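You operate a simulated robot arm through the tools that you are given. There is no shell and no other tool. Be economical: measure what you need, move in short steps, check, and stop when the job is done.

You run a simulated robot arm. Do the job below in one go: nothing can be reset, and whatever is moved stays where it is left.

TASK
Take the pink drip tray and put it on the second board from the bottom of the grey shelf. Take the green weight and put it on the grey mat. Put the green gear on the top of blue table one. Put the green filter on the top of blue table two away on the top of the fitting bench. Take the steel dish and put it on the top of blue table one. The order is free. Set down upright: green weight.

It is judged by the outcome, as a careful person would: the job done as asked, and still so three seconds after it is handed in. It fails if anything else is knocked over, pushed out of place, dropped, spilled or broken.

THE ROBOT
A 7-joint arm with a fingered hand on a trunk, on a base that drives. Base frame: it is fixed to the floor where the robot stands at the start and does not move with it; the origin is under the middle of the robot, x ahead of it, y to its left, z up; the surface under the hand at the start is at about z = 12. Readings come in cm, rad, newtons and seconds.
With the tool pointing down near the work surface it reaches from about 10 to 66 cm from the robot's upright axis, wherever it stands. Its first joint turns from -1.204 to 3.002 rad. Places, roughly: green filter (4x4x10 cm) [1680, 590, 90]; green gear (6x6x3 cm) [1710, 550, 90]; green weight [975, -400, 100]; grey mat (30x26 cm) [790, -78, 90]; pink drip tray (20x17x8 cm) [50, -20, 10]; second board of the grey shelf [160, -330, 60]; steel dish (15x15x4 cm) [1800, 650, 90]; top of blue table one [1570, 750, 90]; top of the fitting bench [90, -10, 90]. Payload 3.2 kg.
The tool frame sits at the grasp point between the pads (the TCP): z along the fingers, y along the line on which they close. The tips reach 2.6 cm beyond it. The gripper opens to 8.8 cm. The gripper's body begins 3 cm behind the TCP. The gripper is a hand of 5 fingers: y runs from the thumb to the fingers, the wrist lies at [-1.6, -10.8, -17.2] in the tool frame, and closing takes about 1.5 s.
Orientation is that of the tool frame in the base frame, as a unit quaternion [w, x, y, z]. With the fingers straight down and the wrist toward the robot, the tool's x, y and z point along [0, 1, 0], [1, 0, 0] and [0, 0, -1] of the base frame.

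THE INTERFACE
- The arm moves only by the tool apply_moves. Its argument "increments" is a list that holds one entry, the list of rows, each a list of 7 numbers: the turn, a rotation vector about the tool's x, y, z in rad, then the shift along the tool's x, y, z in cm, then the gripper command, from -1 (shut) to 1 (fully open), values between in proportion. In form: [[[ax, ay, az, x, y, z, gripper], ...]]. A call has 1 to 12 rows; each row shifts and turns the commanded pose from where the row before left it, along the tool's axes as they then stand. A row lasts 0.2 s, in which the tool goes at most 5 cm and 0.15 rad; a call with a longer step from one row to the next is refused whole, and so is a gripper value outside its range. A pose out of reach is approached as far as the arm can. The call stops where the force on the tool passes 40 N (or 10 N more than at its start, if that is more) or the arm is blocked; 0.2 s more then pass. The fingers move at their own pace (about 7.2 cm/s each) and stop on an object; they squeeze with about 24 N. The grip force told is the motor's: it shows also when the fingers shut on nothing. Time passes only in rows, and 0.2 s behind the last, so rows that do not move let the fingers close. The reply holds the time, the measured pose of the TCP, the force on the tool along the base axes, the opening and the grip force, in the units named above and with some noise, with the torque about the TCP (base axes, N m) and any sound that the robot's microphone picked up.
- Cameras (640 x 400 px; columns grow to the right, rows downward): "scene" is now at [11.38, -3.34, 83.89]; the picture's right is [-0.47, -0.88, -0.00], its down [-0.74, 0.40, -0.55] and it looks along [0.48, -0.26, -0.84] (base axes); focal length 290 px, centre (320, 200). "wrist" rides on the gripper at [6.7, -9.7, -11.7] in the tool frame; the picture's right is [-0.71, 0.33, -0.62], its down [-0.65, -0.65, 0.39] and it looks along [-0.28, 0.68, 0.68] (tool axes); focal length 234 px, centre (320, 200). There is no depth. A picture from a camera that has moved, and an enlarged one, comes with that camera's place and axes in the base frame and with its lens.
- capture(camera): a new picture of that camera. No time passes.
- raise_lower(by): slides the trunk up (or, below 0, down) by that many cm; the arm and the scene camera ride with it, the base frame stays. It gives what a move gives, with no picture.
- steer(legs): drives the robot by 1 to 6 legs, each [ahead, left, turn to the left] in cm, cm and rad, along the robot's own axes; the way and the turn of a leg run together, so that a leg with both is an arc; at most 150 cm and 3.142 rad a leg. The arm and the cameras ride along, it lands a little off, and it stops where it bumps. It gives what a move gives.
- grasp_type(shape): the hand has 5 fingers and takes this shape, open, in about a second: jaw (thumb against the fingers, like two jaws); tri (thumb and two fingers); tip (a fingertip pinch); poke (one finger out to press); point (the index stretched); flat (the hand flat); cup (the hand cupped); fist (a fist). The gripper value then closes the fingers along that shape, each until it touches; the sizes above hold for jaw. It gives what a move gives, with no picture.
- aim_head(pan, tilt): turns the head with the scene camera to pan (to the left, within 1.501 rad either way) and tilt (down, from -0.506 to 1.204), counted from straight ahead of the robot. It gives what a move gives.
- inspect(camera, box): a new picture of the part [left, top, right, bottom] of that camera's present view, enlarged. No time passes.
- close_job(): hands the job in; it is judged then, once.

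Go step by step. Nothing tells you exact positions but the pictures and the camera data: compare them with the known pose of the tool, close in by small moves and look again before you grip or let go. The budget is 165 turns and 108 pictures, counting those below and the enlarged ones. Unless the task says otherwise, let go and move clear before handing in.

The tools are called after "Call:" by a JSON object that holds its "op" and its "data". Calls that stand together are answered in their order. apply_moves: Moves the arm, as the interface text tells. Its arguments: {"type":"object","properties":{"increments":{"type":"array","items":{"type":"array","items":{"type":"array","items":{"type":"number"}}}}},"required":["increments"]} The other tools are called the same way: raise_lower (by) slides the trunk up or down; grasp_type (shape) gives the hand a shape; steer (legs) drives the base; aim_head (pan, tilt) turns the head that bears the scene camera; capture (camera) takes a picture; inspect (camera, box) takes an enlarged picture of a part of a camera's view; close_job () hands the job in.

At the start:

```text
time_s: 0.0
ee_pos: [51.08, -18.66, 32.41]
tool_rot: [-0.001, 0.707, 0.707, 0.0]
wrist_force: [-0.9, -1.0, 0.2]
moment: [0.03, 0.01, 0.02]
width: 8.76
finger_force: 0.2
shape: jaw
trunk travel left (down, up): [-17.5, 66.5]
robot x, y, heading: [-0.33, -0.16, 0.005]
head pan, tilt: [-0.492, 0.993]
```

scene: 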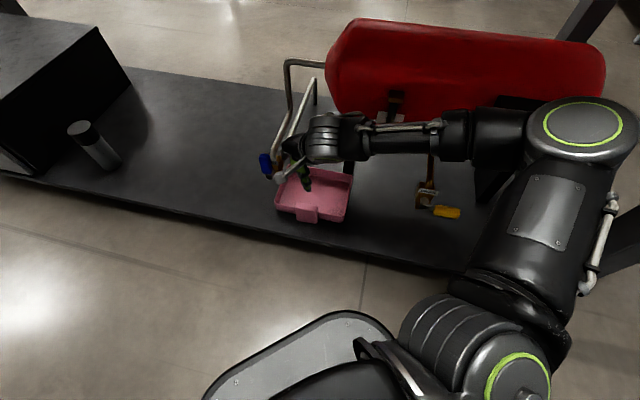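
wrist: 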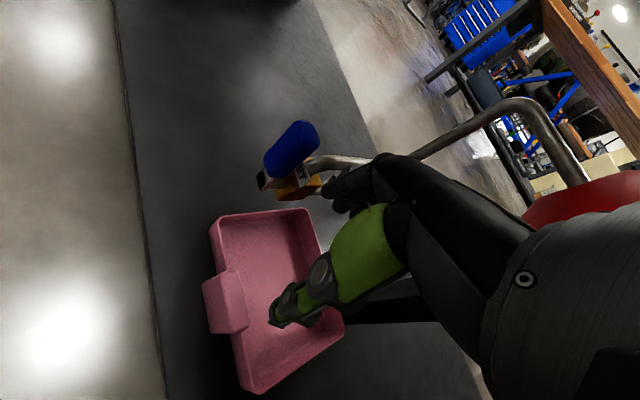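

I see the pink tray under a tap-like pipe on the bench's low shelf, with the hand just above it. I'll look closer at it and at the surroundings before moving.

Call:
{"op": "inspect", "data": {"camera": "scene", "box": [240, 100, 400, 240]}}

Call:
{"op": "aim_head", "data": {"pan": 0.0, "tilt": 0.4}}

Call:
{"op": "capture", "data": {"camera": "scene"}}

```text
2.86 times, centred on (320, 170) of scene
camera zoom: at [11.38, -3.34, 83.89], right [-0.47, -0.88, 0.0], down [-0.74, 0.4, -0.55], along [0.48, -0.26, -0.84], focal length 829 px, centre (320, 286)
```

zoom: 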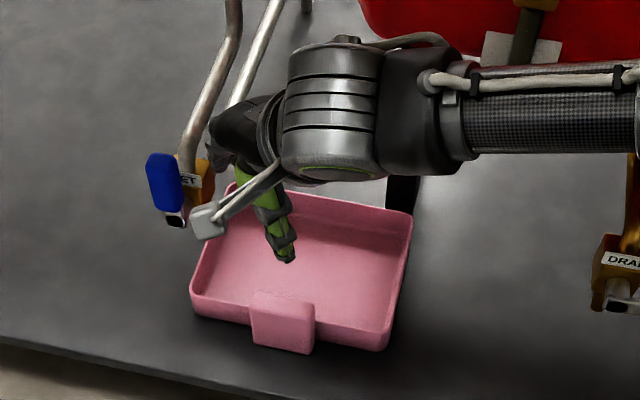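

```text
time_s: 1.0
ee_pos: [50.99, -18.62, 32.61]
tool_rot: [0.0, 0.708, 0.707, 0.0]
wrist_force: [1.0, 0.6, 0.6]
moment: [0.03, -0.02, -0.02]
width: 8.76
finger_force: 0.1
shape: jaw
trunk travel left (down, up): [-17.5, 66.5]
robot x, y, heading: [0.15, -0.19, -0.001]
head pan, tilt: [0.0, 0.4]
```

```text
104 pictures are left
camera scene: at [14.47, -0.03, 88.86], right [0.0, -1.0, 0.0], down [-0.39, 0.0, -0.92], along [0.92, 0.0, -0.39], focal length 290 px, centre (320, 200)
```

scene: 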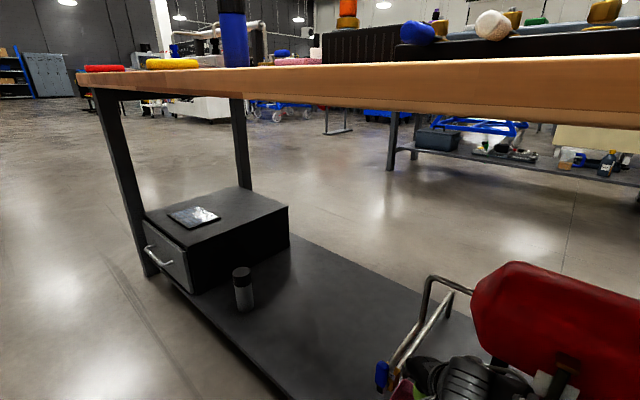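

The tray's front handle faces back-left toward me; its rim centre is at about [47.6, -19, 20]. I'll turn the hand to square with the tray, shift over the handle, and look again.

Call:
{"op": "apply_moves", "data": {"increments": [[[0, 0, 0.1414, 0, -1.2, 0, 1], [0, 0, 0.1414, 0, -1.2, 0, 1], [0, 0, 0.1414, 0, -0.8, 0, 1], [0, 0, 0.1414, 0, 0, 0, 1], [0, 0, 0.1414, 0, 0, 0, 1], [0, 0, 0, 0, 0, 3, 1], [0, 0, 0, 0, 0, 0, 1]]]}}

Call:
{"op": "aim_head", "data": {"pan": -0.4, "tilt": 1.0}}

Call:
{"op": "inspect", "data": {"camera": "scene", "box": [240, 100, 400, 240]}}

Call:
{"op": "capture", "data": {"camera": "wrist"}}

```text
time_s: 2.6
ee_pos: [47.88, -18.38, 29.52]
tool_rot: [0.0, 0.909, 0.418, -0.001]
wrist_force: [0.5, -0.9, 0.2]
moment: [-0.02, 0.0, 0.02]
width: 8.78
finger_force: 0.1
shape: jaw
trunk travel left (down, up): [-17.5, 66.5]
robot x, y, heading: [-0.01, 0.02, -0.002]
head pan, tilt: [0.0, 0.4]
```

```text
time_s: 3.6
ee_pos: [47.77, -18.22, 29.51]
tool_rot: [0.0, 0.908, 0.418, 0.0]
wrist_force: [-0.1, -0.7, -0.3]
moment: [0.04, 0.02, -0.04]
width: 8.77
finger_force: 0.1
shape: jaw
trunk travel left (down, up): [-17.5, 66.5]
robot x, y, heading: [-0.13, -0.01, 0.002]
head pan, tilt: [-0.4, 1.0]
```

```text
2.86 times, centred on (320, 170) of scene
camera zoom: at [11.63, -2.74, 83.85], right [-0.39, -0.92, 0.0], down [-0.78, 0.33, -0.54], along [0.5, -0.21, -0.84], focal length 829 px, centre (320, 286)
```

zoom: 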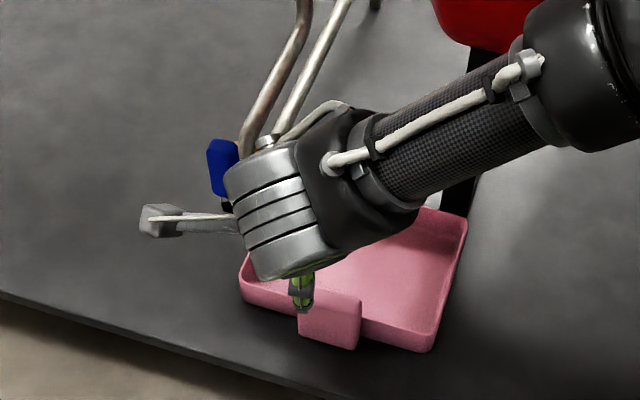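

```text
102 pictures are left
camera wrist: at [44.82, -6.88, 41.28], right [-0.21, -0.75, 0.62], down [-0.92, -0.07, -0.39], along [0.34, -0.65, -0.68], focal length 234 px, centre (320, 200)
```

wrist: 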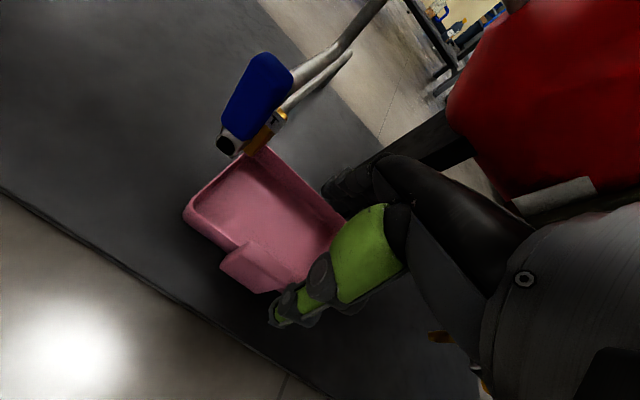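

The two views put the tray's rim at about z = 16, the handle at about [48.9, -19.6] and the yaw near 45°. I'll trim the turn, come down to just above the rim, and check.

Call:
{"op": "apply_moves", "data": {"increments": [[[0, 0, 0.07, 0, 1.3, 0, 1], [0, 0, 0, 0, 0, 4, 1], [0, 0, 0, 0, 0, 4, 1], [0, 0, 0, 0, 0, 2, 1], [0, 0, 0, 0, 0, 0, 1]]]}}

Call:
{"op": "inspect", "data": {"camera": "scene", "box": [260, 120, 400, 240]}}

Call:
{"op": "inspect", "data": {"camera": "wrist", "box": [140, 120, 460, 380]}}

```text
time_s: 4.8
ee_pos: [48.91, -19.16, 19.5]
tool_rot: [0.0, 0.922, 0.387, 0.001]
wrist_force: [-0.8, -0.8, 0.2]
moment: [0.01, 0.02, 0.0]
width: 8.78
finger_force: 0.0
shape: jaw
trunk travel left (down, up): [-17.5, 66.5]
robot x, y, heading: [0.27, -0.14, 0.003]
head pan, tilt: [-0.4, 1.0]
```

```text
3.33 times, centred on (330, 180) of scene
camera zoom: at [11.62, -2.74, 83.85], right [-0.39, -0.92, 0.0], down [-0.78, 0.33, -0.54], along [0.5, -0.21, -0.84], focal length 967 px, centre (287, 267)
```

zoom: 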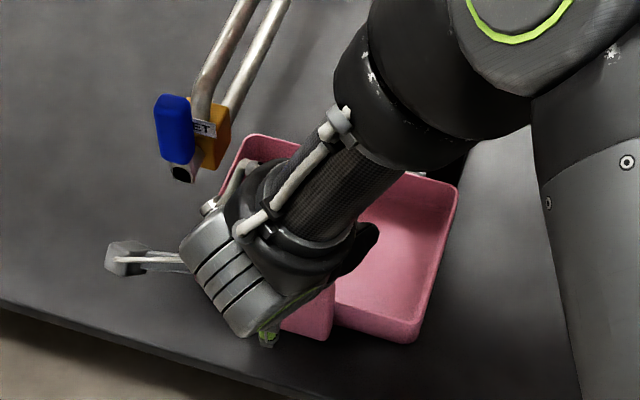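

```text
1.54 times, centred on (300, 250) of wrist
camera zoom: at [46.78, -7.54, 31.34], right [-0.26, -0.74, 0.62], down [-0.92, 0.0, -0.39], along [0.29, -0.68, -0.68], focal length 360 px, centre (351, 123)
```

zoom: 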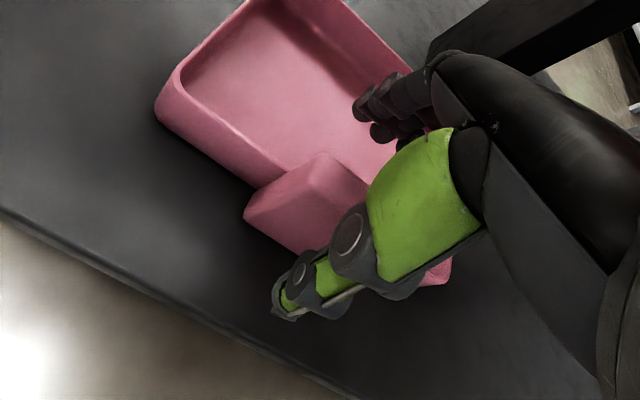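

The thumb sits outside the handle and the fingers inside the tray, well centred. I'll go down and close.

Call:
{"op": "apply_moves", "data": {"increments": [[[0, 0, 0, -0.5, 0, 2, 1], [0, 0, 0, 0, 0, 2, 1], [0, 0, 0, 0, 0, 1, 1], [0, 0, 0, 0, 0, 0, 1], [0, 0, 0, 0, 0, 0, -1], [0, 0, 0, 0, 0, 0, -1], [0, 0, 0, 0, 0, 0, -1], [0, 0, 0, 0, 0, 0, -1], [0, 0, 0, 0, 0, 0, -1], [0, 0, 0, 0, 0, 0, -1], [0, 0, 0, 0, 0, 0, -1], [0, 0, 0, 0, 0, 0, -1]]]}}

Call:
{"op": "inspect", "data": {"camera": "wrist", "box": [140, 120, 460, 380]}}

```text
time_s: 7.4
ee_pos: [48.53, -19.33, 14.84]
tool_rot: [0.002, 0.922, 0.387, 0.002]
wrist_force: [-6.1, 7.5, 25.6]
moment: [-0.81, -0.71, -0.05]
width: 3.55
finger_force: 23.6
shape: jaw
trunk travel left (down, up): [-17.5, 66.5]
robot x, y, heading: [-0.4, -0.24, -0.0]
head pan, tilt: [-0.4, 1.0]
```

```text
1.54 times, centred on (300, 250) of wrist
camera zoom: at [46.37, -7.78, 26.58], right [-0.26, -0.74, 0.62], down [-0.92, -0.01, -0.39], along [0.29, -0.68, -0.68], focal length 360 px, centre (351, 123)
```

zoom: 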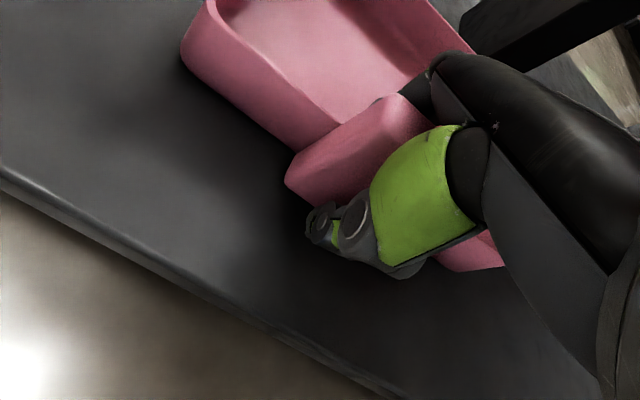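

Gripped at 3.55 cm. I'll lift a little and check that the tray comes along level.

Call:
{"op": "apply_moves", "data": {"increments": [[[0, 0, 0, 0, 0, -1, -1], [0, 0, 0, 0, 0, -1, -1], [0, 0, 0, 0, 0, -1, -1], [0, 0, 0, 0, 0, 0, -1]]]}}

Call:
{"op": "inspect", "data": {"camera": "wrist", "box": [100, 60, 500, 380]}}

Call:
{"op": "inspect", "data": {"camera": "scene", "box": [240, 100, 400, 240]}}

```text
time_s: 8.4
ee_pos: [48.51, -19.32, 17.35]
tool_rot: [-0.001, 0.923, 0.385, -0.002]
wrist_force: [0.1, -0.3, -2.1]
moment: [0.11, 0.15, 0.02]
width: 3.01
finger_force: 23.5
shape: jaw
trunk travel left (down, up): [-17.5, 66.5]
robot x, y, heading: [-0.17, 0.01, 0.0]
head pan, tilt: [-0.4, 1.0]
```

```text
1.25 times, centred on (300, 220) of wrist
camera zoom: at [46.35, -7.86, 29.17], right [-0.26, -0.74, 0.62], down [-0.92, 0.0, -0.39], along [0.29, -0.68, -0.68], focal length 293 px, centre (345, 175)
```

zoom: 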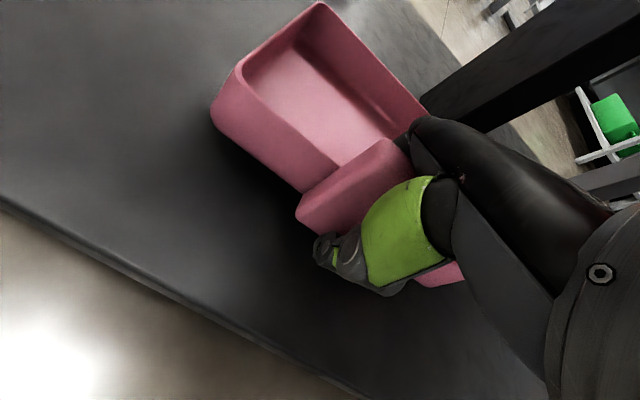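

```text
2.86 times, centred on (320, 170) of scene
camera zoom: at [11.66, -2.76, 83.84], right [-0.39, -0.92, 0.0], down [-0.78, 0.33, -0.54], along [0.5, -0.21, -0.84], focal length 829 px, centre (320, 286)
```

zoom: 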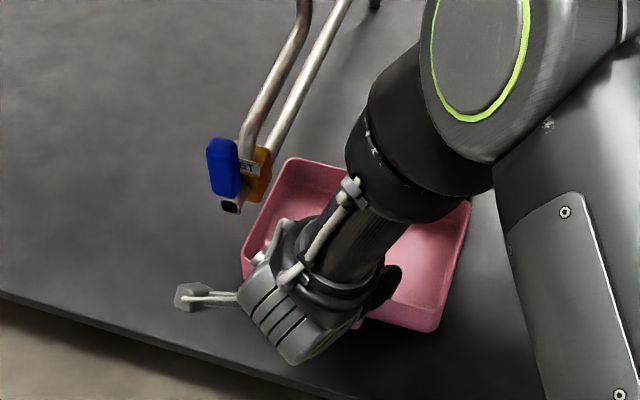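

The tray is held, level and light. I'll draw it straight back clear of the valve, then look around.

Call:
{"op": "apply_moves", "data": {"increments": [[[0, 0, 0, -1.5, -1.5, -0.5, -1], [0, 0, 0, -1.8, -1.8, 0, -1], [0, 0, 0, -1.8, -1.8, 0, -1], [0, 0, 0, -1.8, -1.8, 0, -1], [0, 0, 0, -1.8, -1.8, 0, -1], [0, 0, 0, 0, 0, 0, -1]]]}}

Call:
{"op": "capture", "data": {"camera": "scene"}}

Call:
{"op": "aim_head", "data": {"pan": -1.2, "tilt": 0.2}}

Call:
{"op": "capture", "data": {"camera": "scene"}}

```text
time_s: 9.8
ee_pos: [36.17, -19.68, 17.88]
tool_rot: [0.001, 0.923, 0.386, 0.0]
wrist_force: [0.4, 0.1, -2.6]
moment: [0.13, 0.13, 0.0]
width: 2.99
finger_force: 24.1
shape: jaw
trunk travel left (down, up): [-17.5, 66.5]
robot x, y, heading: [-0.29, 0.12, 0.0]
head pan, tilt: [-0.4, 1.0]
```

```text
96 pictures are left
camera scene: at [11.64, -2.75, 83.84], right [-0.39, -0.92, 0.0], down [-0.78, 0.33, -0.54], along [0.5, -0.21, -0.84], focal length 290 px, centre (320, 200)
```

scene: 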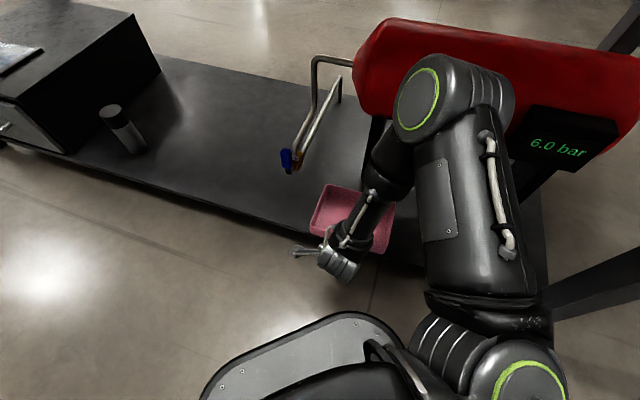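

```text
time_s: 10.9
ee_pos: [36.31, -19.87, 17.95]
tool_rot: [0.0, 0.922, 0.387, 0.0]
wrist_force: [0.0, 0.8, -3.1]
moment: [0.13, 0.12, -0.01]
width: 2.97
finger_force: 24.3
shape: jaw
trunk travel left (down, up): [-17.5, 66.5]
robot x, y, heading: [-0.33, 0.34, -0.001]
head pan, tilt: [-1.201, 0.201]
```

```text
95 pictures are left
camera scene: at [8.61, -8.73, 90.71], right [-0.93, -0.36, 0.0], down [-0.07, 0.19, -0.98], along [0.35, -0.91, -0.2], focal length 290 px, centre (320, 200)
```

scene: 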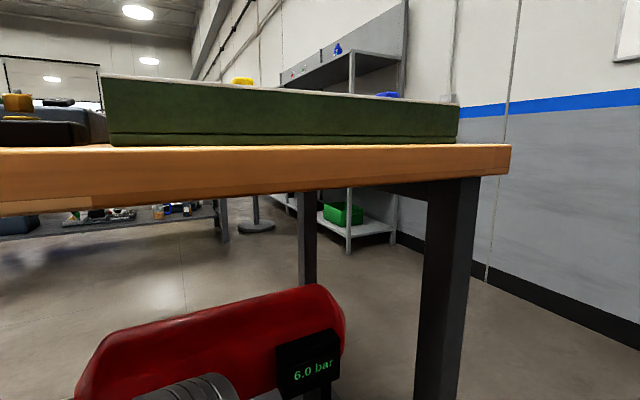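

The tray is clear. The bench stands skewed about 45°, and the grey shelf is visible past its right end; let me zoom on the shelf.

Call:
{"op": "inspect", "data": {"camera": "scene", "box": [220, 10, 460, 260]}}

Call:
{"op": "aim_head", "data": {"pan": -1.5, "tilt": 0.5}}

Call:
{"op": "capture", "data": {"camera": "scene"}}

```text
1.60 times, centred on (340, 135) of scene
camera zoom: at [8.61, -8.73, 90.71], right [-0.93, -0.36, 0.0], down [-0.07, 0.19, -0.98], along [0.35, -0.91, -0.2], focal length 464 px, centre (288, 304)
```

zoom: 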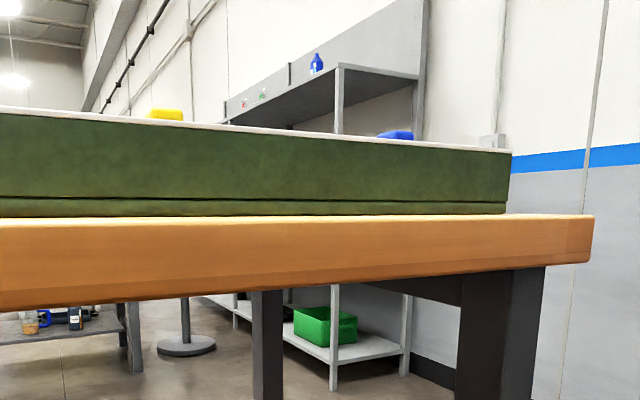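

```text
time_s: 11.7
ee_pos: [36.22, -19.65, 17.92]
tool_rot: [0.0, 0.922, 0.387, 0.0]
wrist_force: [0.2, -0.2, -3.0]
moment: [0.14, 0.14, 0.03]
width: 2.98
finger_force: 24.0
shape: jaw
trunk travel left (down, up): [-17.5, 66.5]
robot x, y, heading: [-0.1, -0.02, -0.0]
head pan, tilt: [-1.499, 0.499]
```

```text
93 pictures are left
camera scene: at [5.88, -9.12, 87.96], right [-1.0, -0.07, 0.0], down [-0.03, 0.48, -0.88], along [0.06, -0.88, -0.48], focal length 290 px, centre (320, 200)
```

scene: 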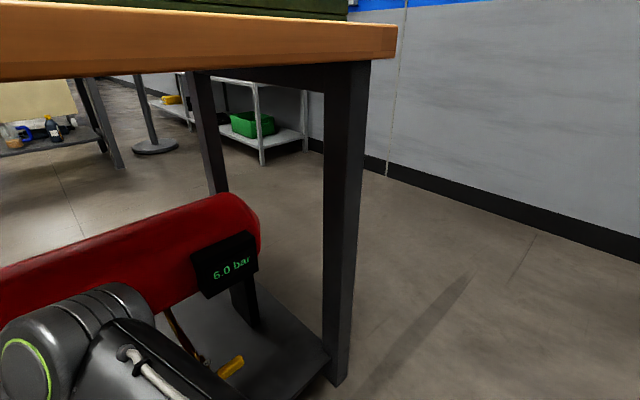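

The bench frame is clear to me now: its right end is some 60 cm along, and the shelf stands past it, its front facing along the bench's length. Before backing off I'll check the left and rear space.

Call:
{"op": "aim_head", "data": {"pan": 1.5, "tilt": 0.5}}

Call:
{"op": "capture", "data": {"camera": "scene"}}

```text
time_s: 14.3
ee_pos: [36.26, -19.8, 17.73]
tool_rot: [0.0, 0.922, 0.387, 0.0]
wrist_force: [0.6, -0.6, -4.2]
moment: [0.09, 0.12, 0.0]
width: 3.01
finger_force: 23.9
shape: jaw
trunk travel left (down, up): [-17.5, 66.5]
robot x, y, heading: [-0.23, 0.11, -0.002]
head pan, tilt: [1.499, 0.499]
```

```text
92 pictures are left
camera scene: at [5.88, 9.03, 87.96], right [1.0, -0.07, 0.0], down [-0.03, -0.48, -0.88], along [0.06, 0.88, -0.48], focal length 290 px, centre (320, 200)
```

scene: 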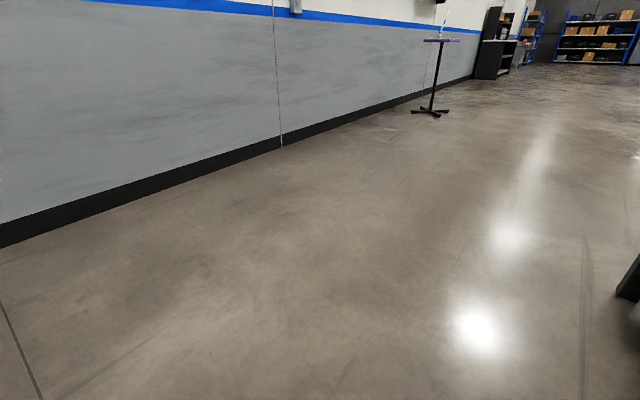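

There is ample free floor behind (wall about 2 m off). I'll back off perpendicular to the bench, raise the trunk, and turn to face along the bench toward the shelf.

Call:
{"op": "steer", "data": {"legs": [[-52, 46, 0]]}}

Call:
{"op": "raise_lower", "data": {"by": 55}}

Call:
{"op": "steer", "data": {"legs": [[0, 0, -2.29]]}}

Call:
{"op": "aim_head", "data": {"pan": 0.5, "tilt": 0.4}}

Call:
{"op": "capture", "data": {"camera": "scene"}}

```text
time_s: 18.1
ee_pos: [-14.35, 26.66, 17.89]
tool_rot: [-0.001, 0.924, 0.382, 0.0]
wrist_force: [0.5, -0.7, -3.3]
moment: [0.15, 0.13, -0.02]
width: 2.96
finger_force: 24.1
shape: jaw
trunk travel left (down, up): [-17.5, 66.5]
robot x, y, heading: [-50.65, 47.05, -0.011]
head pan, tilt: [1.499, 0.499]
```

```text
refused: 55 is not a number from -40 to 40
```

```text
time_s: 23.9
ee_pos: [-88.99, 31.98, 17.84]
tool_rot: [0.0, 0.738, -0.675, 0.0]
wrist_force: [0.1, 0.7, -1.5]
moment: [0.05, -0.18, 0.03]
width: 2.97
finger_force: 24.0
shape: jaw
trunk travel left (down, up): [-17.5, 66.5]
robot x, y, heading: [-50.47, 46.58, -2.272]
head pan, tilt: [1.499, 0.499]
```

```text
time_s: 25.2
ee_pos: [-89.04, 31.87, 17.74]
tool_rot: [0.0, 0.739, -0.674, 0.0]
wrist_force: [0.4, 0.6, -2.4]
moment: [-0.01, -0.15, 0.02]
width: 2.97
finger_force: 23.9
shape: jaw
trunk travel left (down, up): [-17.5, 66.5]
robot x, y, heading: [-50.23, 46.92, -2.275]
head pan, tilt: [0.499, 0.4]
```

```text
91 pictures are left
camera scene: at [-55.41, 33.94, 88.87], right [-0.98, 0.2, 0.0], down [0.08, 0.38, -0.92], along [-0.19, -0.9, -0.39], focal length 290 px, centre (320, 200)
```

scene: 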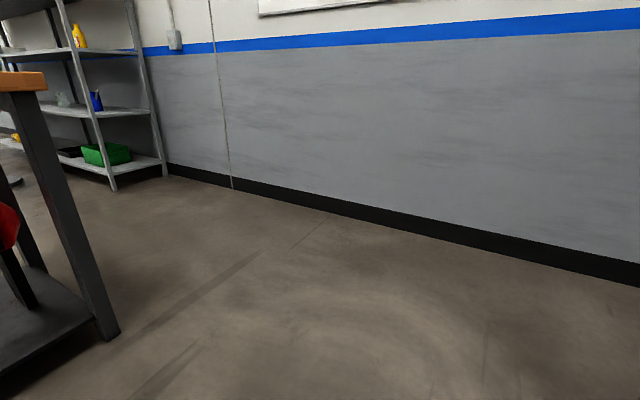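

The shelf boards show: second board at about z = 62, with a mug and a glass near its end. I'll raise the trunk, drive ahead past the bench end and then sideways toward the shelf.

Call:
{"op": "raise_lower", "data": {"by": 40}}

Call:
{"op": "steer", "data": {"legs": [[108, 0, 0], [0, 140, 0], [0, 70, 0]]}}

Call:
{"op": "aim_head", "data": {"pan": 0.7, "tilt": 0.5}}

Call:
{"op": "capture", "data": {"camera": "scene"}}

```text
time_s: 29.0
ee_pos: [-89.02, 31.85, 57.87]
tool_rot: [0.0, 0.738, -0.675, -0.001]
wrist_force: [0.0, 0.3, -3.4]
moment: [0.01, -0.16, -0.01]
width: 3.0
finger_force: 23.8
shape: jaw
trunk travel left (down, up): [-57.5, 26.5]
robot x, y, heading: [-50.35, 46.85, -2.277]
head pan, tilt: [0.499, 0.4]
```

```text
time_s: 44.5
ee_pos: [-7.21, -187.84, 57.86]
tool_rot: [0.0, 0.731, -0.683, 0.0]
wrist_force: [0.1, -0.1, -3.0]
moment: [0.03, -0.16, 0.02]
width: 2.99
finger_force: 24.1
shape: jaw
trunk travel left (down, up): [-57.5, 26.5]
robot x, y, heading: [31.71, -174.26, -2.296]
head pan, tilt: [0.499, 0.4]
```

```text
time_s: 45.2
ee_pos: [-7.43, -187.85, 57.87]
tool_rot: [0.0, 0.731, -0.683, 0.001]
wrist_force: [0.1, -0.4, -2.6]
moment: [0.05, -0.16, 0.0]
width: 2.99
finger_force: 23.9
shape: jaw
trunk travel left (down, up): [-57.5, 26.5]
robot x, y, heading: [31.37, -173.87, -2.292]
head pan, tilt: [0.7, 0.499]
```

```text
90 pictures are left
camera scene: at [28.1, -186.68, 127.96], right [-1.0, 0.03, 0.0], down [0.01, 0.48, -0.88], along [-0.02, -0.88, -0.48], focal length 290 px, centre (320, 200)
```

scene: 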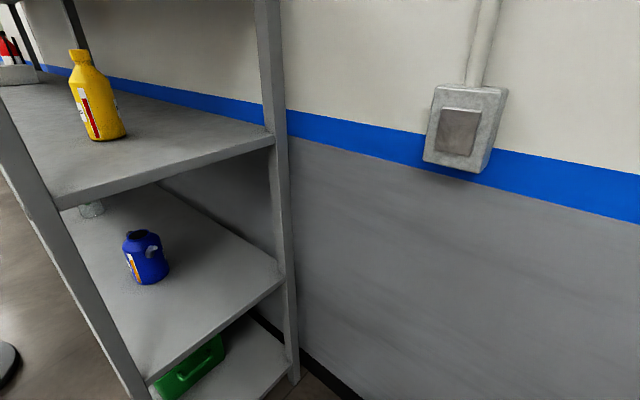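

The second board's front is at a≈-126 (my bench-aligned frame) with a blue jug at n≈229 and a glass at n≈290; the gap between looks free. I'll look further left for obstacles to the base.

Call:
{"op": "aim_head", "data": {"pan": 1.35, "tilt": 0.6}}

Call:
{"op": "capture", "data": {"camera": "scene"}}

```text
time_s: 46.3
ee_pos: [-7.25, -187.78, 57.85]
tool_rot: [0.0, 0.731, -0.682, 0.001]
wrist_force: [-0.8, -0.9, -2.9]
moment: [0.02, -0.18, 0.01]
width: 2.99
finger_force: 23.7
shape: jaw
trunk travel left (down, up): [-57.5, 26.5]
robot x, y, heading: [31.63, -173.95, -2.3]
head pan, tilt: [1.349, 0.6]
```

```text
89 pictures are left
camera scene: at [33.5, -184.76, 127.05], right [-0.81, -0.58, 0.0], down [-0.33, 0.46, -0.83], along [0.48, -0.67, -0.56], focal length 290 px, centre (320, 200)
```

scene: 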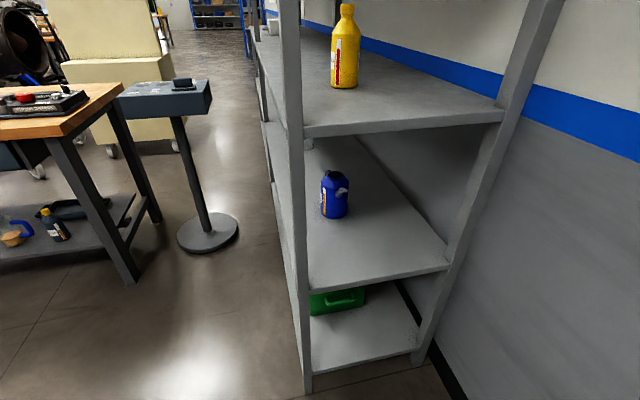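

Base space is fine up to n≈270. I'll swing the tray in front of the robot squared to the shelf, draw it in, and raise it above the board height.

Call:
{"op": "apply_moves", "data": {"increments": [[[0, 0, 0, 2.86, -2.8, 0, -1], [0, 0, 0, 2.86, -2.8, 0, -1], [0, 0, 0, 2.86, -2.8, 0, -1], [0, 0, 0, 2.86, -2.8, 0, -1], [0, 0, 0, 2.86, -2.8, 0, -1], [0, 0, -0.13, 0, 0, 0, -1], [0, 0, -0.13, 0, 0, 0, -1], [0, 0, -0.13, 0, 0, 0, -1], [0, 0, -0.13, 0, 0, 0, -1], [0, 0, -0.13, 0, 0, 0, -1], [0, 0, -0.125, 0, 0, 0, -1], [0, 0, 0, 0, 0, 0, -1]]]}}

Call:
{"op": "apply_moves", "data": {"increments": [[[0, 0, 0, 0, -4, 0, -1], [0, 0, 0, 0, -4, 0, -1], [0, 0, 0, 0, -3, 0, -1], [0, 0, 0, 0, 0, 0, -1]]]}}

Call:
{"op": "raise_lower", "data": {"by": 15}}

Call:
{"op": "aim_head", "data": {"pan": 0.2, "tilt": 0.9}}

Call:
{"op": "capture", "data": {"camera": "scene"}}

```text
time_s: 48.9
ee_pos: [7.7, -201.21, 57.85]
tool_rot: [0.0, 0.935, -0.355, -0.001]
wrist_force: [0.4, 0.1, -2.9]
moment: [0.12, -0.11, 0.02]
width: 2.99
finger_force: 23.9
shape: jaw
trunk travel left (down, up): [-57.5, 26.5]
robot x, y, heading: [31.51, -173.52, -2.301]
head pan, tilt: [1.349, 0.6]
```

```text
time_s: 49.9
ee_pos: [14.94, -192.97, 57.88]
tool_rot: [0.0, 0.934, -0.356, 0.0]
wrist_force: [0.4, -0.1, -2.8]
moment: [0.11, -0.09, -0.01]
width: 2.97
finger_force: 24.0
shape: jaw
trunk travel left (down, up): [-57.5, 26.5]
robot x, y, heading: [31.64, -173.79, -2.295]
head pan, tilt: [1.349, 0.6]
```

```text
time_s: 51.6
ee_pos: [14.83, -192.76, 73.0]
tool_rot: [0.0, 0.935, -0.356, 0.0]
wrist_force: [0.1, 0.3, -3.3]
moment: [0.12, -0.13, -0.02]
width: 2.97
finger_force: 23.9
shape: jaw
trunk travel left (down, up): [-72.5, 11.5]
robot x, y, heading: [31.35, -173.87, -2.3]
head pan, tilt: [1.349, 0.6]
```

```text
time_s: 53.0
ee_pos: [14.84, -192.95, 72.99]
tool_rot: [0.0, 0.935, -0.355, 0.0]
wrist_force: [0.5, -0.3, -3.3]
moment: [0.14, -0.11, -0.01]
width: 2.94
finger_force: 24.7
shape: jaw
trunk travel left (down, up): [-72.5, 11.5]
robot x, y, heading: [31.71, -173.82, -2.297]
head pan, tilt: [0.201, 0.901]
```

```text
88 pictures are left
camera scene: at [24.6, -184.13, 139.57], right [-0.87, 0.5, 0.0], down [0.39, 0.68, -0.62], along [-0.31, -0.54, -0.78], focal length 290 px, centre (320, 200)
```

scene: 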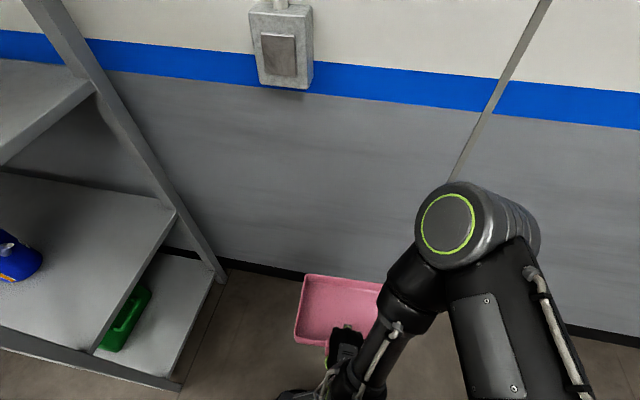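

The tray hangs square. I'll back off 36 cm and slide left in front of the free stretch of the second board.

Call:
{"op": "steer", "data": {"legs": [[-36, 0, 0], [0, 97, 0]]}}

Call:
{"op": "aim_head", "data": {"pan": 0.35, "tilt": 0.75}}

Call:
{"op": "capture", "data": {"camera": "scene"}}

Call:
{"op": "capture", "data": {"camera": "wrist"}}

```text
time_s: 59.9
ee_pos: [112.71, -231.94, 72.96]
tool_rot: [0.0, 0.939, -0.343, 0.0]
wrist_force: [0.2, -0.4, -2.8]
moment: [0.14, -0.11, 0.0]
width: 2.99
finger_force: 24.3
shape: jaw
trunk travel left (down, up): [-72.5, 11.5]
robot x, y, heading: [128.22, -212.27, -2.272]
head pan, tilt: [0.201, 0.901]
```

```text
time_s: 60.6
ee_pos: [112.7, -231.97, 72.99]
tool_rot: [0.0, 0.939, -0.344, 0.001]
wrist_force: [-0.6, -0.3, -2.7]
moment: [0.11, -0.13, 0.0]
width: 2.99
finger_force: 23.8
shape: jaw
trunk travel left (down, up): [-72.5, 11.5]
robot x, y, heading: [129.15, -212.02, -2.268]
head pan, tilt: [0.351, 0.75]
```

```text
87 pictures are left
camera scene: at [123.03, -223.97, 140.75], right [-0.94, 0.34, 0.0], down [0.23, 0.64, -0.73], along [-0.25, -0.69, -0.68], focal length 290 px, centre (320, 200)
```

scene: 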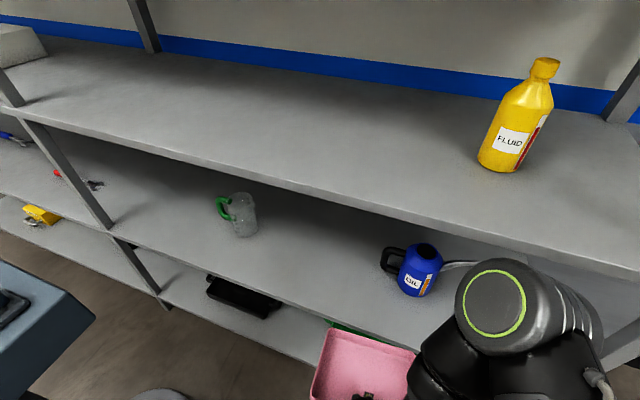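

```text
86 pictures are left
camera wrist: at [124.22, -228.74, 84.75], right [-0.75, 0.2, 0.62], down [-0.07, 0.92, -0.39], along [-0.65, -0.34, -0.68], focal length 234 px, centre (320, 200)
```

wrist: 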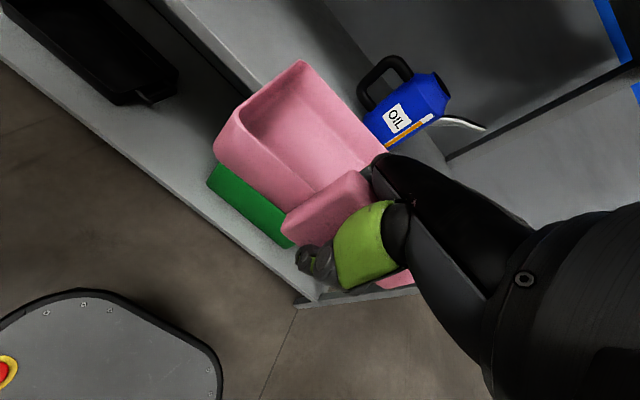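

Target spot: between oil can and glass, 22 cm left and 29 cm ahead of the hand's present place. I'll move left, then part way in, and check.

Call:
{"op": "apply_moves", "data": {"increments": [[[0, 0, -0.03, 4, 0, 0, -1], [0, 0, 0, 4, 0, 0, -1], [0, 0, 0, 4, 0, 0, -1], [0, 0, 0, 4, 0, 0, -1], [0, 0, 0, 3, 0, 0, -1], [0, 0, 0, 3, 0, 0, -1], [0, 0, 0, 0, 3, 0, -1], [0, 0, 0, 0, 4, 0, -1], [0, 0, 0, 0, 4, 0, -1], [0, 0, 0, 0, 4, 0, -1], [0, 0, 0, 0, 0, 0, -1]]]}}

Call:
{"op": "capture", "data": {"camera": "scene"}}

Call:
{"op": "capture", "data": {"camera": "wrist"}}

```text
time_s: 63.0
ee_pos: [120.15, -257.46, 73.17]
tool_rot: [0.0, 0.944, -0.329, 0.0]
wrist_force: [0.0, 0.6, -2.7]
moment: [0.16, -0.09, 0.01]
width: 2.95
finger_force: 23.5
shape: jaw
trunk travel left (down, up): [-72.5, 11.5]
robot x, y, heading: [128.7, -212.3, -2.274]
head pan, tilt: [0.351, 0.75]
```

```text
85 pictures are left
camera scene: at [123.09, -223.97, 140.76], right [-0.94, 0.34, 0.0], down [0.23, 0.64, -0.73], along [-0.25, -0.69, -0.68], focal length 290 px, centre (320, 200)
```

scene: 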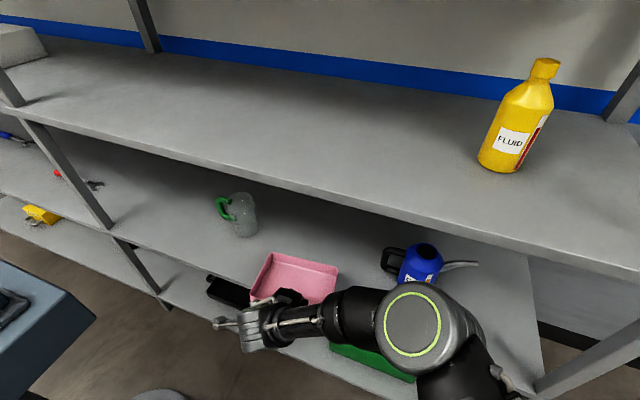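

```text
84 pictures are left
camera wrist: at [131.48, -253.87, 84.95], right [-0.76, 0.18, 0.62], down [-0.1, 0.92, -0.39], along [-0.64, -0.36, -0.68], focal length 234 px, centre (320, 200)
```

wrist: 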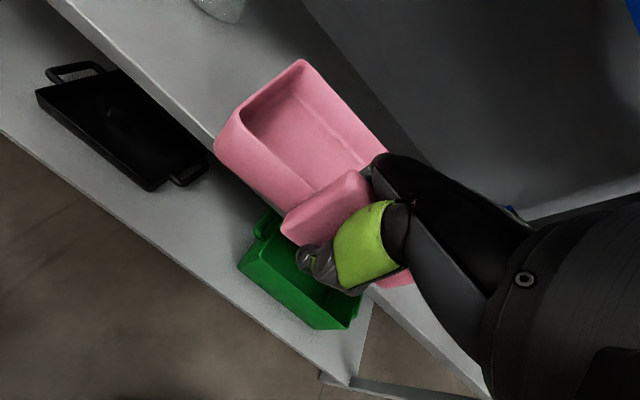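

Clear so far; the elbow nears the third board's front, so I'll advance in small steps and watch it.

Call:
{"op": "apply_moves", "data": {"increments": [[[0, 0, 0, 0, 2, 0, -1], [0, 0, 0, 0, 2, 0, -1], [0, 0, 0, 0, 2, 0, -1], [0, 0, 0, 0, 0, 0, -1]]]}}

Call:
{"op": "capture", "data": {"camera": "scene"}}

```text
time_s: 64.0
ee_pos: [116.74, -262.12, 72.96]
tool_rot: [-0.001, 0.944, -0.329, 0.001]
wrist_force: [-0.5, 0.0, -2.9]
moment: [0.16, -0.1, -0.04]
width: 2.94
finger_force: 24.0
shape: jaw
trunk travel left (down, up): [-72.5, 11.5]
robot x, y, heading: [128.6, -212.26, -2.275]
head pan, tilt: [0.351, 0.75]
```

```text
83 pictures are left
camera scene: at [123.07, -224.0, 140.76], right [-0.94, 0.34, 0.0], down [0.23, 0.64, -0.73], along [-0.25, -0.69, -0.68], focal length 290 px, centre (320, 200)
```

scene: 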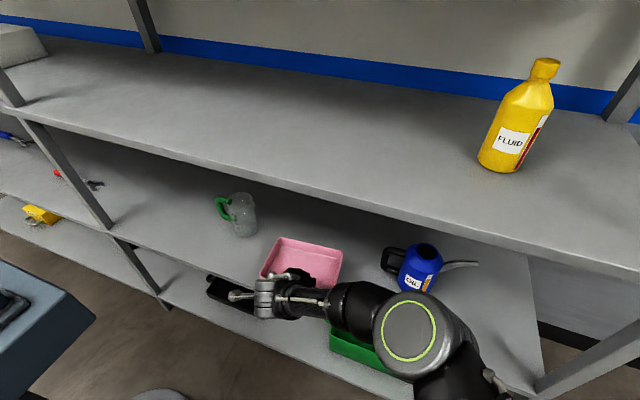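

The elbow stays put. Going the last 6 cm in and then lowering gently onto the board.

Call:
{"op": "apply_moves", "data": {"increments": [[[0, 0, 0, 0, 2, 0, -1], [0, 0, 0, 0, 2, 0, -1], [0, 0, 0, 0, 2, 0, -1], [0, 0, 0, 0, 0, 1, -1], [0, 0, 0, 0, 0, 1, -1], [0, 0, 0, 0, 0, 0, -1]]]}}

Call:
{"op": "capture", "data": {"camera": "scene"}}

Call:
{"op": "capture", "data": {"camera": "wrist"}}

```text
time_s: 65.4
ee_pos: [111.87, -266.66, 71.01]
tool_rot: [0.001, 0.943, -0.334, -0.003]
wrist_force: [-1.1, 0.7, -3.5]
moment: [0.09, -0.09, 0.01]
width: 2.98
finger_force: 24.3
shape: jaw
out of reach, approached as far as the arm can: row 5
trunk travel left (down, up): [-72.5, 11.5]
robot x, y, heading: [129.04, -212.31, -2.273]
head pan, tilt: [0.351, 0.75]
```

```text
82 pictures are left
camera scene: at [123.04, -224.02, 140.75], right [-0.94, 0.34, 0.0], down [0.23, 0.64, -0.73], along [-0.25, -0.69, -0.68], focal length 290 px, centre (320, 200)
```

scene: 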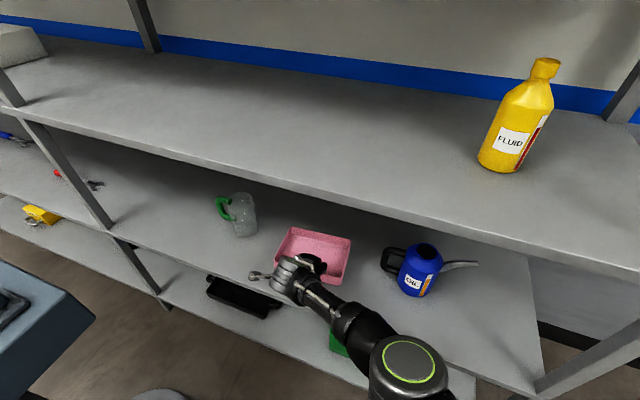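

```text
81 pictures are left
camera wrist: at [123.44, -263.21, 82.82], right [-0.76, 0.19, 0.63], down [-0.1, 0.92, -0.39], along [-0.65, -0.35, -0.67], focal length 234 px, centre (320, 200)
```

wrist: 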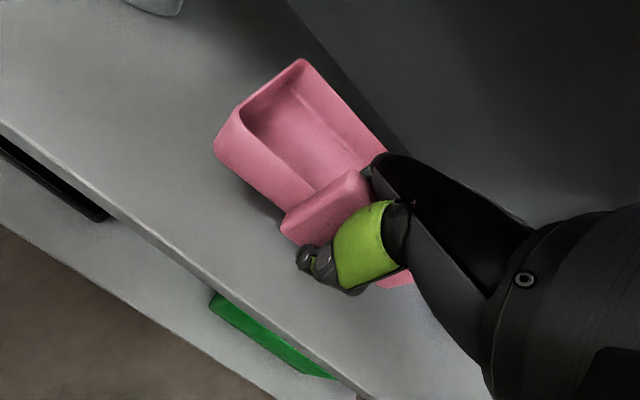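

The tray is over the board, with a couple of cm left. The arm is near its reach limit, so I'll lower with the trunk in small steps until force shows.

Call:
{"op": "raise_lower", "data": {"by": -1.5}}

```text
time_s: 66.1
ee_pos: [111.96, -266.34, 69.51]
tool_rot: [-0.002, 0.943, -0.333, -0.002]
wrist_force: [-0.3, -0.3, -2.6]
moment: [0.12, -0.11, -0.02]
width: 2.93
finger_force: 23.7
shape: jaw
trunk travel left (down, up): [-71.0, 13.0]
robot x, y, heading: [128.93, -212.06, -2.272]
head pan, tilt: [0.351, 0.75]
```

Call:
{"op": "raise_lower", "data": {"by": -1}}

Call:
{"op": "inspect", "data": {"camera": "wrist", "box": [140, 30, 460, 330]}}

```text
time_s: 66.6
ee_pos: [112.05, -266.38, 68.38]
tool_rot: [-0.002, 0.943, -0.334, -0.003]
wrist_force: [-0.1, 0.2, -3.5]
moment: [0.14, -0.12, -0.02]
width: 2.97
finger_force: 23.9
shape: jaw
trunk travel left (down, up): [-70.0, 14.0]
robot x, y, heading: [128.78, -212.46, -2.267]
head pan, tilt: [0.351, 0.75]
```

```text
1.33 times, centred on (300, 180) of wrist
camera zoom: at [123.48, -263.06, 80.04], right [-0.76, 0.18, 0.63], down [-0.1, 0.92, -0.38], along [-0.65, -0.35, -0.68], focal length 312 px, centre (347, 227)
```

zoom: 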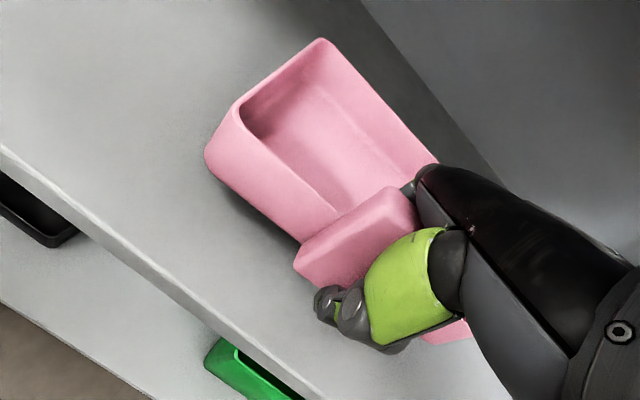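

Still a gap below. Continuing down.

Call:
{"op": "raise_lower", "data": {"by": -1}}

Call:
{"op": "raise_lower", "data": {"by": -0.7}}

Call:
{"op": "inspect", "data": {"camera": "wrist", "box": [140, 30, 460, 330]}}

```text
time_s: 67.2
ee_pos: [112.01, -266.49, 67.28]
tool_rot: [-0.001, 0.943, -0.333, -0.002]
wrist_force: [0.8, 1.1, -2.4]
moment: [0.12, -0.11, 0.02]
width: 2.97
finger_force: 23.7
shape: jaw
trunk travel left (down, up): [-69.0, 15.0]
robot x, y, heading: [129.35, -212.13, -2.271]
head pan, tilt: [0.351, 0.75]
```

```text
time_s: 67.8
ee_pos: [112.02, -266.42, 66.68]
tool_rot: [0.0, 0.943, -0.334, -0.003]
wrist_force: [1.0, 0.3, -2.3]
moment: [0.15, -0.12, 0.01]
width: 2.97
finger_force: 24.0
shape: jaw
trunk travel left (down, up): [-68.3, 15.7]
robot x, y, heading: [128.82, -212.31, -2.275]
head pan, tilt: [0.351, 0.75]
```

```text
1.33 times, centred on (300, 180) of wrist
camera zoom: at [123.46, -263.1, 78.4], right [-0.76, 0.18, 0.63], down [-0.09, 0.92, -0.38], along [-0.65, -0.35, -0.68], focal length 312 px, centre (347, 227)
```

zoom: 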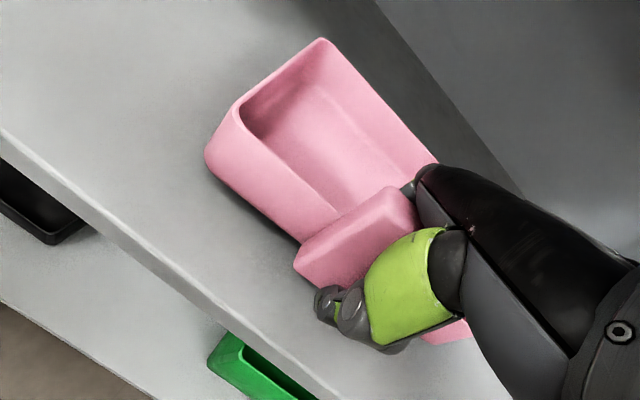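

Call:
{"op": "raise_lower", "data": {"by": -0.7}}

Call:
{"op": "raise_lower", "data": {"by": -0.6}}

Call:
{"op": "raise_lower", "data": {"by": -0.5}}

Call:
{"op": "inspect", "data": {"camera": "wrist", "box": [140, 30, 460, 330]}}

```text
time_s: 68.3
ee_pos: [111.93, -266.56, 65.99]
tool_rot: [0.0, 0.943, -0.333, -0.003]
wrist_force: [-0.4, -0.1, -1.3]
moment: [0.04, 0.12, 0.05]
width: 2.98
finger_force: 24.1
shape: jaw
trunk travel left (down, up): [-67.6, 16.4]
robot x, y, heading: [128.83, -212.54, -2.272]
head pan, tilt: [0.351, 0.75]
```

```text
time_s: 68.9
ee_pos: [112.03, -266.28, 65.42]
tool_rot: [0.0, 0.943, -0.333, -0.003]
wrist_force: [0.9, 1.1, 1.0]
moment: [-0.18, 0.41, -0.03]
width: 2.99
finger_force: 24.6
shape: jaw
trunk travel left (down, up): [-67.0, 17.0]
robot x, y, heading: [129.0, -212.47, -2.265]
head pan, tilt: [0.351, 0.75]
```

```text
time_s: 69.4
ee_pos: [112.12, -266.33, 65.1]
tool_rot: [0.0, 0.943, -0.334, -0.003]
wrist_force: [0.7, 0.3, 6.0]
moment: [-0.26, 0.6, -0.02]
width: 3.03
finger_force: 24.3
shape: jaw
trunk travel left (down, up): [-66.5, 17.5]
robot x, y, heading: [128.97, -212.17, -2.265]
head pan, tilt: [0.351, 0.75]
```

```text
1.33 times, centred on (300, 180) of wrist
camera zoom: at [123.52, -263.04, 76.74], right [-0.76, 0.19, 0.63], down [-0.1, 0.92, -0.39], along [-0.65, -0.35, -0.68], focal length 312 px, centre (347, 227)
```

zoom: 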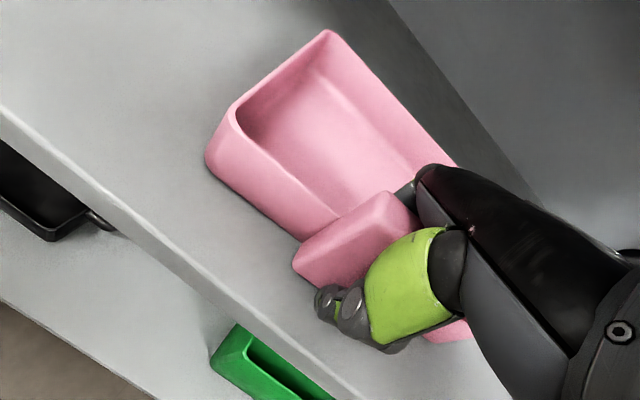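

The tray is on the board (force has turned up). I'll open the hand slowly and then lift straight up.

Call:
{"op": "apply_moves", "data": {"increments": [[[0, 0, 0, 0, 0, 0, -0.2], [0, 0, 0, 0, 0, 0, 0], [0, 0, 0, 0, 0, 0, 0.1], [0, 0, 0, 0, 0, 0, 0.3], [0, 0, 0, 0, 0, 0, 0.4], [0, 0, 0, 0, 0, 0, 0.4]]]}}

Call:
{"op": "inspect", "data": {"camera": "wrist", "box": [140, 30, 460, 330]}}

```text
time_s: 70.8
ee_pos: [112.07, -266.42, 65.11]
tool_rot: [0.0, 0.943, -0.334, -0.002]
wrist_force: [0.1, 0.5, 8.9]
moment: [-0.17, 0.28, 0.03]
width: 6.02
finger_force: 0.1
shape: jaw
trunk travel left (down, up): [-66.5, 17.5]
robot x, y, heading: [128.73, -212.34, -2.266]
head pan, tilt: [0.351, 0.75]
```

```text
1.33 times, centred on (300, 180) of wrist
camera zoom: at [123.54, -262.99, 76.76], right [-0.76, 0.19, 0.63], down [-0.1, 0.92, -0.39], along [-0.65, -0.35, -0.68], focal length 312 px, centre (347, 227)
```

zoom: 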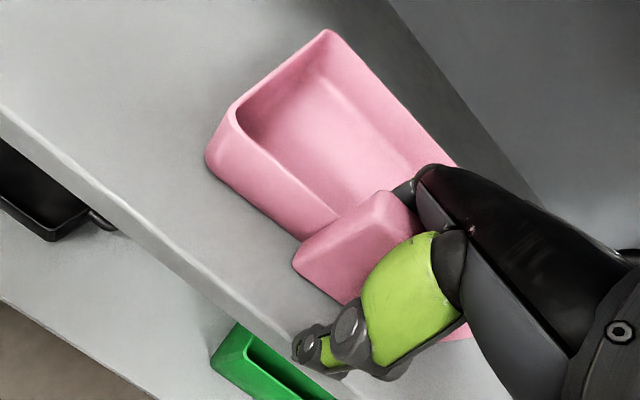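

Released. Lifting 9.5 cm via the trunk, then pulling back.

Call:
{"op": "raise_lower", "data": {"by": 3}}

Call:
{"op": "raise_lower", "data": {"by": 6.5}}

Call:
{"op": "capture", "data": {"camera": "wrist"}}

```text
time_s: 71.6
ee_pos: [112.01, -266.47, 67.84]
tool_rot: [-0.002, 0.943, -0.333, -0.003]
wrist_force: [0.8, 0.3, 0.2]
moment: [-0.01, 0.0, -0.01]
width: 6.12
finger_force: 0.0
shape: jaw
trunk travel left (down, up): [-69.5, 14.5]
robot x, y, heading: [128.78, -212.05, -2.269]
head pan, tilt: [0.351, 0.75]
```

```text
time_s: 72.6
ee_pos: [112.02, -266.46, 74.41]
tool_rot: [-0.001, 0.943, -0.333, -0.002]
wrist_force: [0.3, -0.9, 0.5]
moment: [0.04, 0.01, 0.02]
width: 6.08
finger_force: 0.2
shape: jaw
trunk travel left (down, up): [-76.0, 8.0]
robot x, y, heading: [129.08, -212.06, -2.272]
head pan, tilt: [0.351, 0.75]
```

```text
76 pictures are left
camera wrist: at [123.47, -263.07, 86.11], right [-0.76, 0.18, 0.63], down [-0.09, 0.92, -0.38], along [-0.65, -0.35, -0.68], focal length 234 px, centre (320, 200)
```

wrist: 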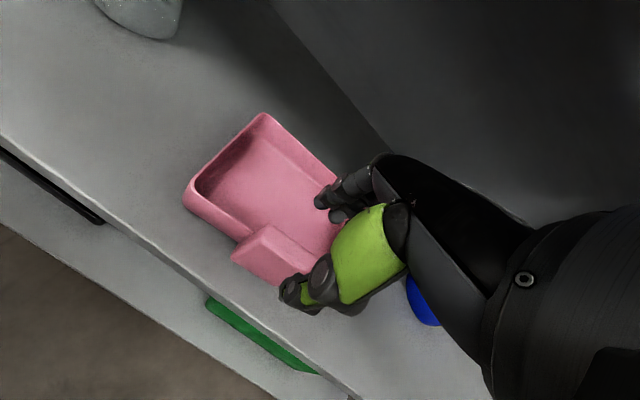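

The tray stands well inside the board. I'll raise a bit more and pull the hand back out.

Call:
{"op": "raise_lower", "data": {"by": 1.5}}

Call:
{"op": "apply_moves", "data": {"increments": [[[0, 0, 0, 0, -3, 0, 0.4], [0, 0, 0, 0, -4, 0, 0.4], [0, 0, 0, 0, -4, 0, 0.4], [0, 0, 0, 0, -4, 0, 0.4], [0, 0, 0, 0, -4, 0, 0.4], [0, 0, 0, -4, -4, 0, 0.4], [0, 0, 0, -4, -4, 0, 0.4], [0, 0, 0, -4, 0, 0, 0.4], [0, 0, 0, -4, 0, 0, 0.4], [0, 0, 0, 0, 0, 0, 0.4]]]}}

Call:
{"op": "capture", "data": {"camera": "scene"}}

Call:
{"op": "aim_head", "data": {"pan": 1.5, "tilt": 0.3}}

Call:
{"op": "capture", "data": {"camera": "scene"}}

```text
time_s: 73.2
ee_pos: [112.0, -266.45, 76.01]
tool_rot: [-0.001, 0.943, -0.333, -0.003]
wrist_force: [-0.2, 0.2, 0.3]
moment: [0.03, 0.0, -0.01]
width: 6.1
finger_force: 0.1
shape: jaw
trunk travel left (down, up): [-77.5, 6.5]
robot x, y, heading: [128.56, -212.51, -2.27]
head pan, tilt: [0.351, 0.75]
```

```text
refused: row 6 steps farther than a row can; nothing moved
```

```text
75 pictures are left
camera scene: at [123.05, -223.98, 145.77], right [-0.94, 0.34, 0.0], down [0.23, 0.64, -0.73], along [-0.25, -0.69, -0.68], focal length 290 px, centre (320, 200)
```

scene: 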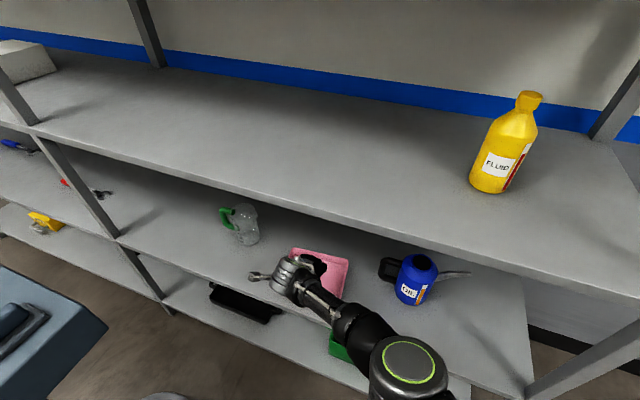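

```text
time_s: 74.6
ee_pos: [112.03, -266.48, 75.78]
tool_rot: [-0.001, 0.942, -0.334, -0.002]
wrist_force: [-0.8, -0.5, 0.1]
moment: [-0.03, 0.01, 0.0]
width: 6.11
finger_force: 0.0
shape: jaw
trunk travel left (down, up): [-77.5, 6.5]
robot x, y, heading: [128.71, -212.37, -2.27]
head pan, tilt: [1.499, 0.3]
```

```text
74 pictures are left
camera scene: at [132.58, -222.68, 149.8], right [-0.7, -0.72, 0.0], down [-0.21, 0.21, -0.96], along [0.68, -0.67, -0.3], focal length 290 px, centre (320, 200)
```

scene: 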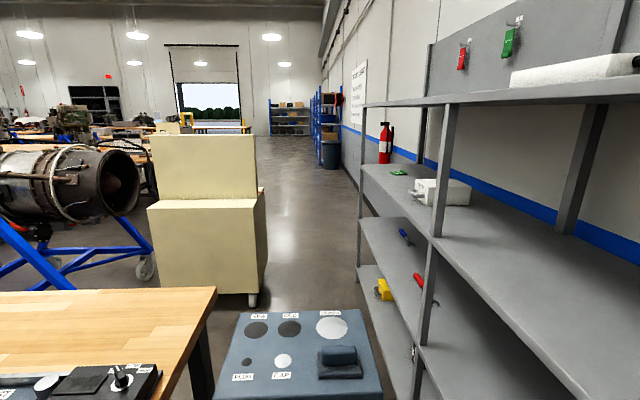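

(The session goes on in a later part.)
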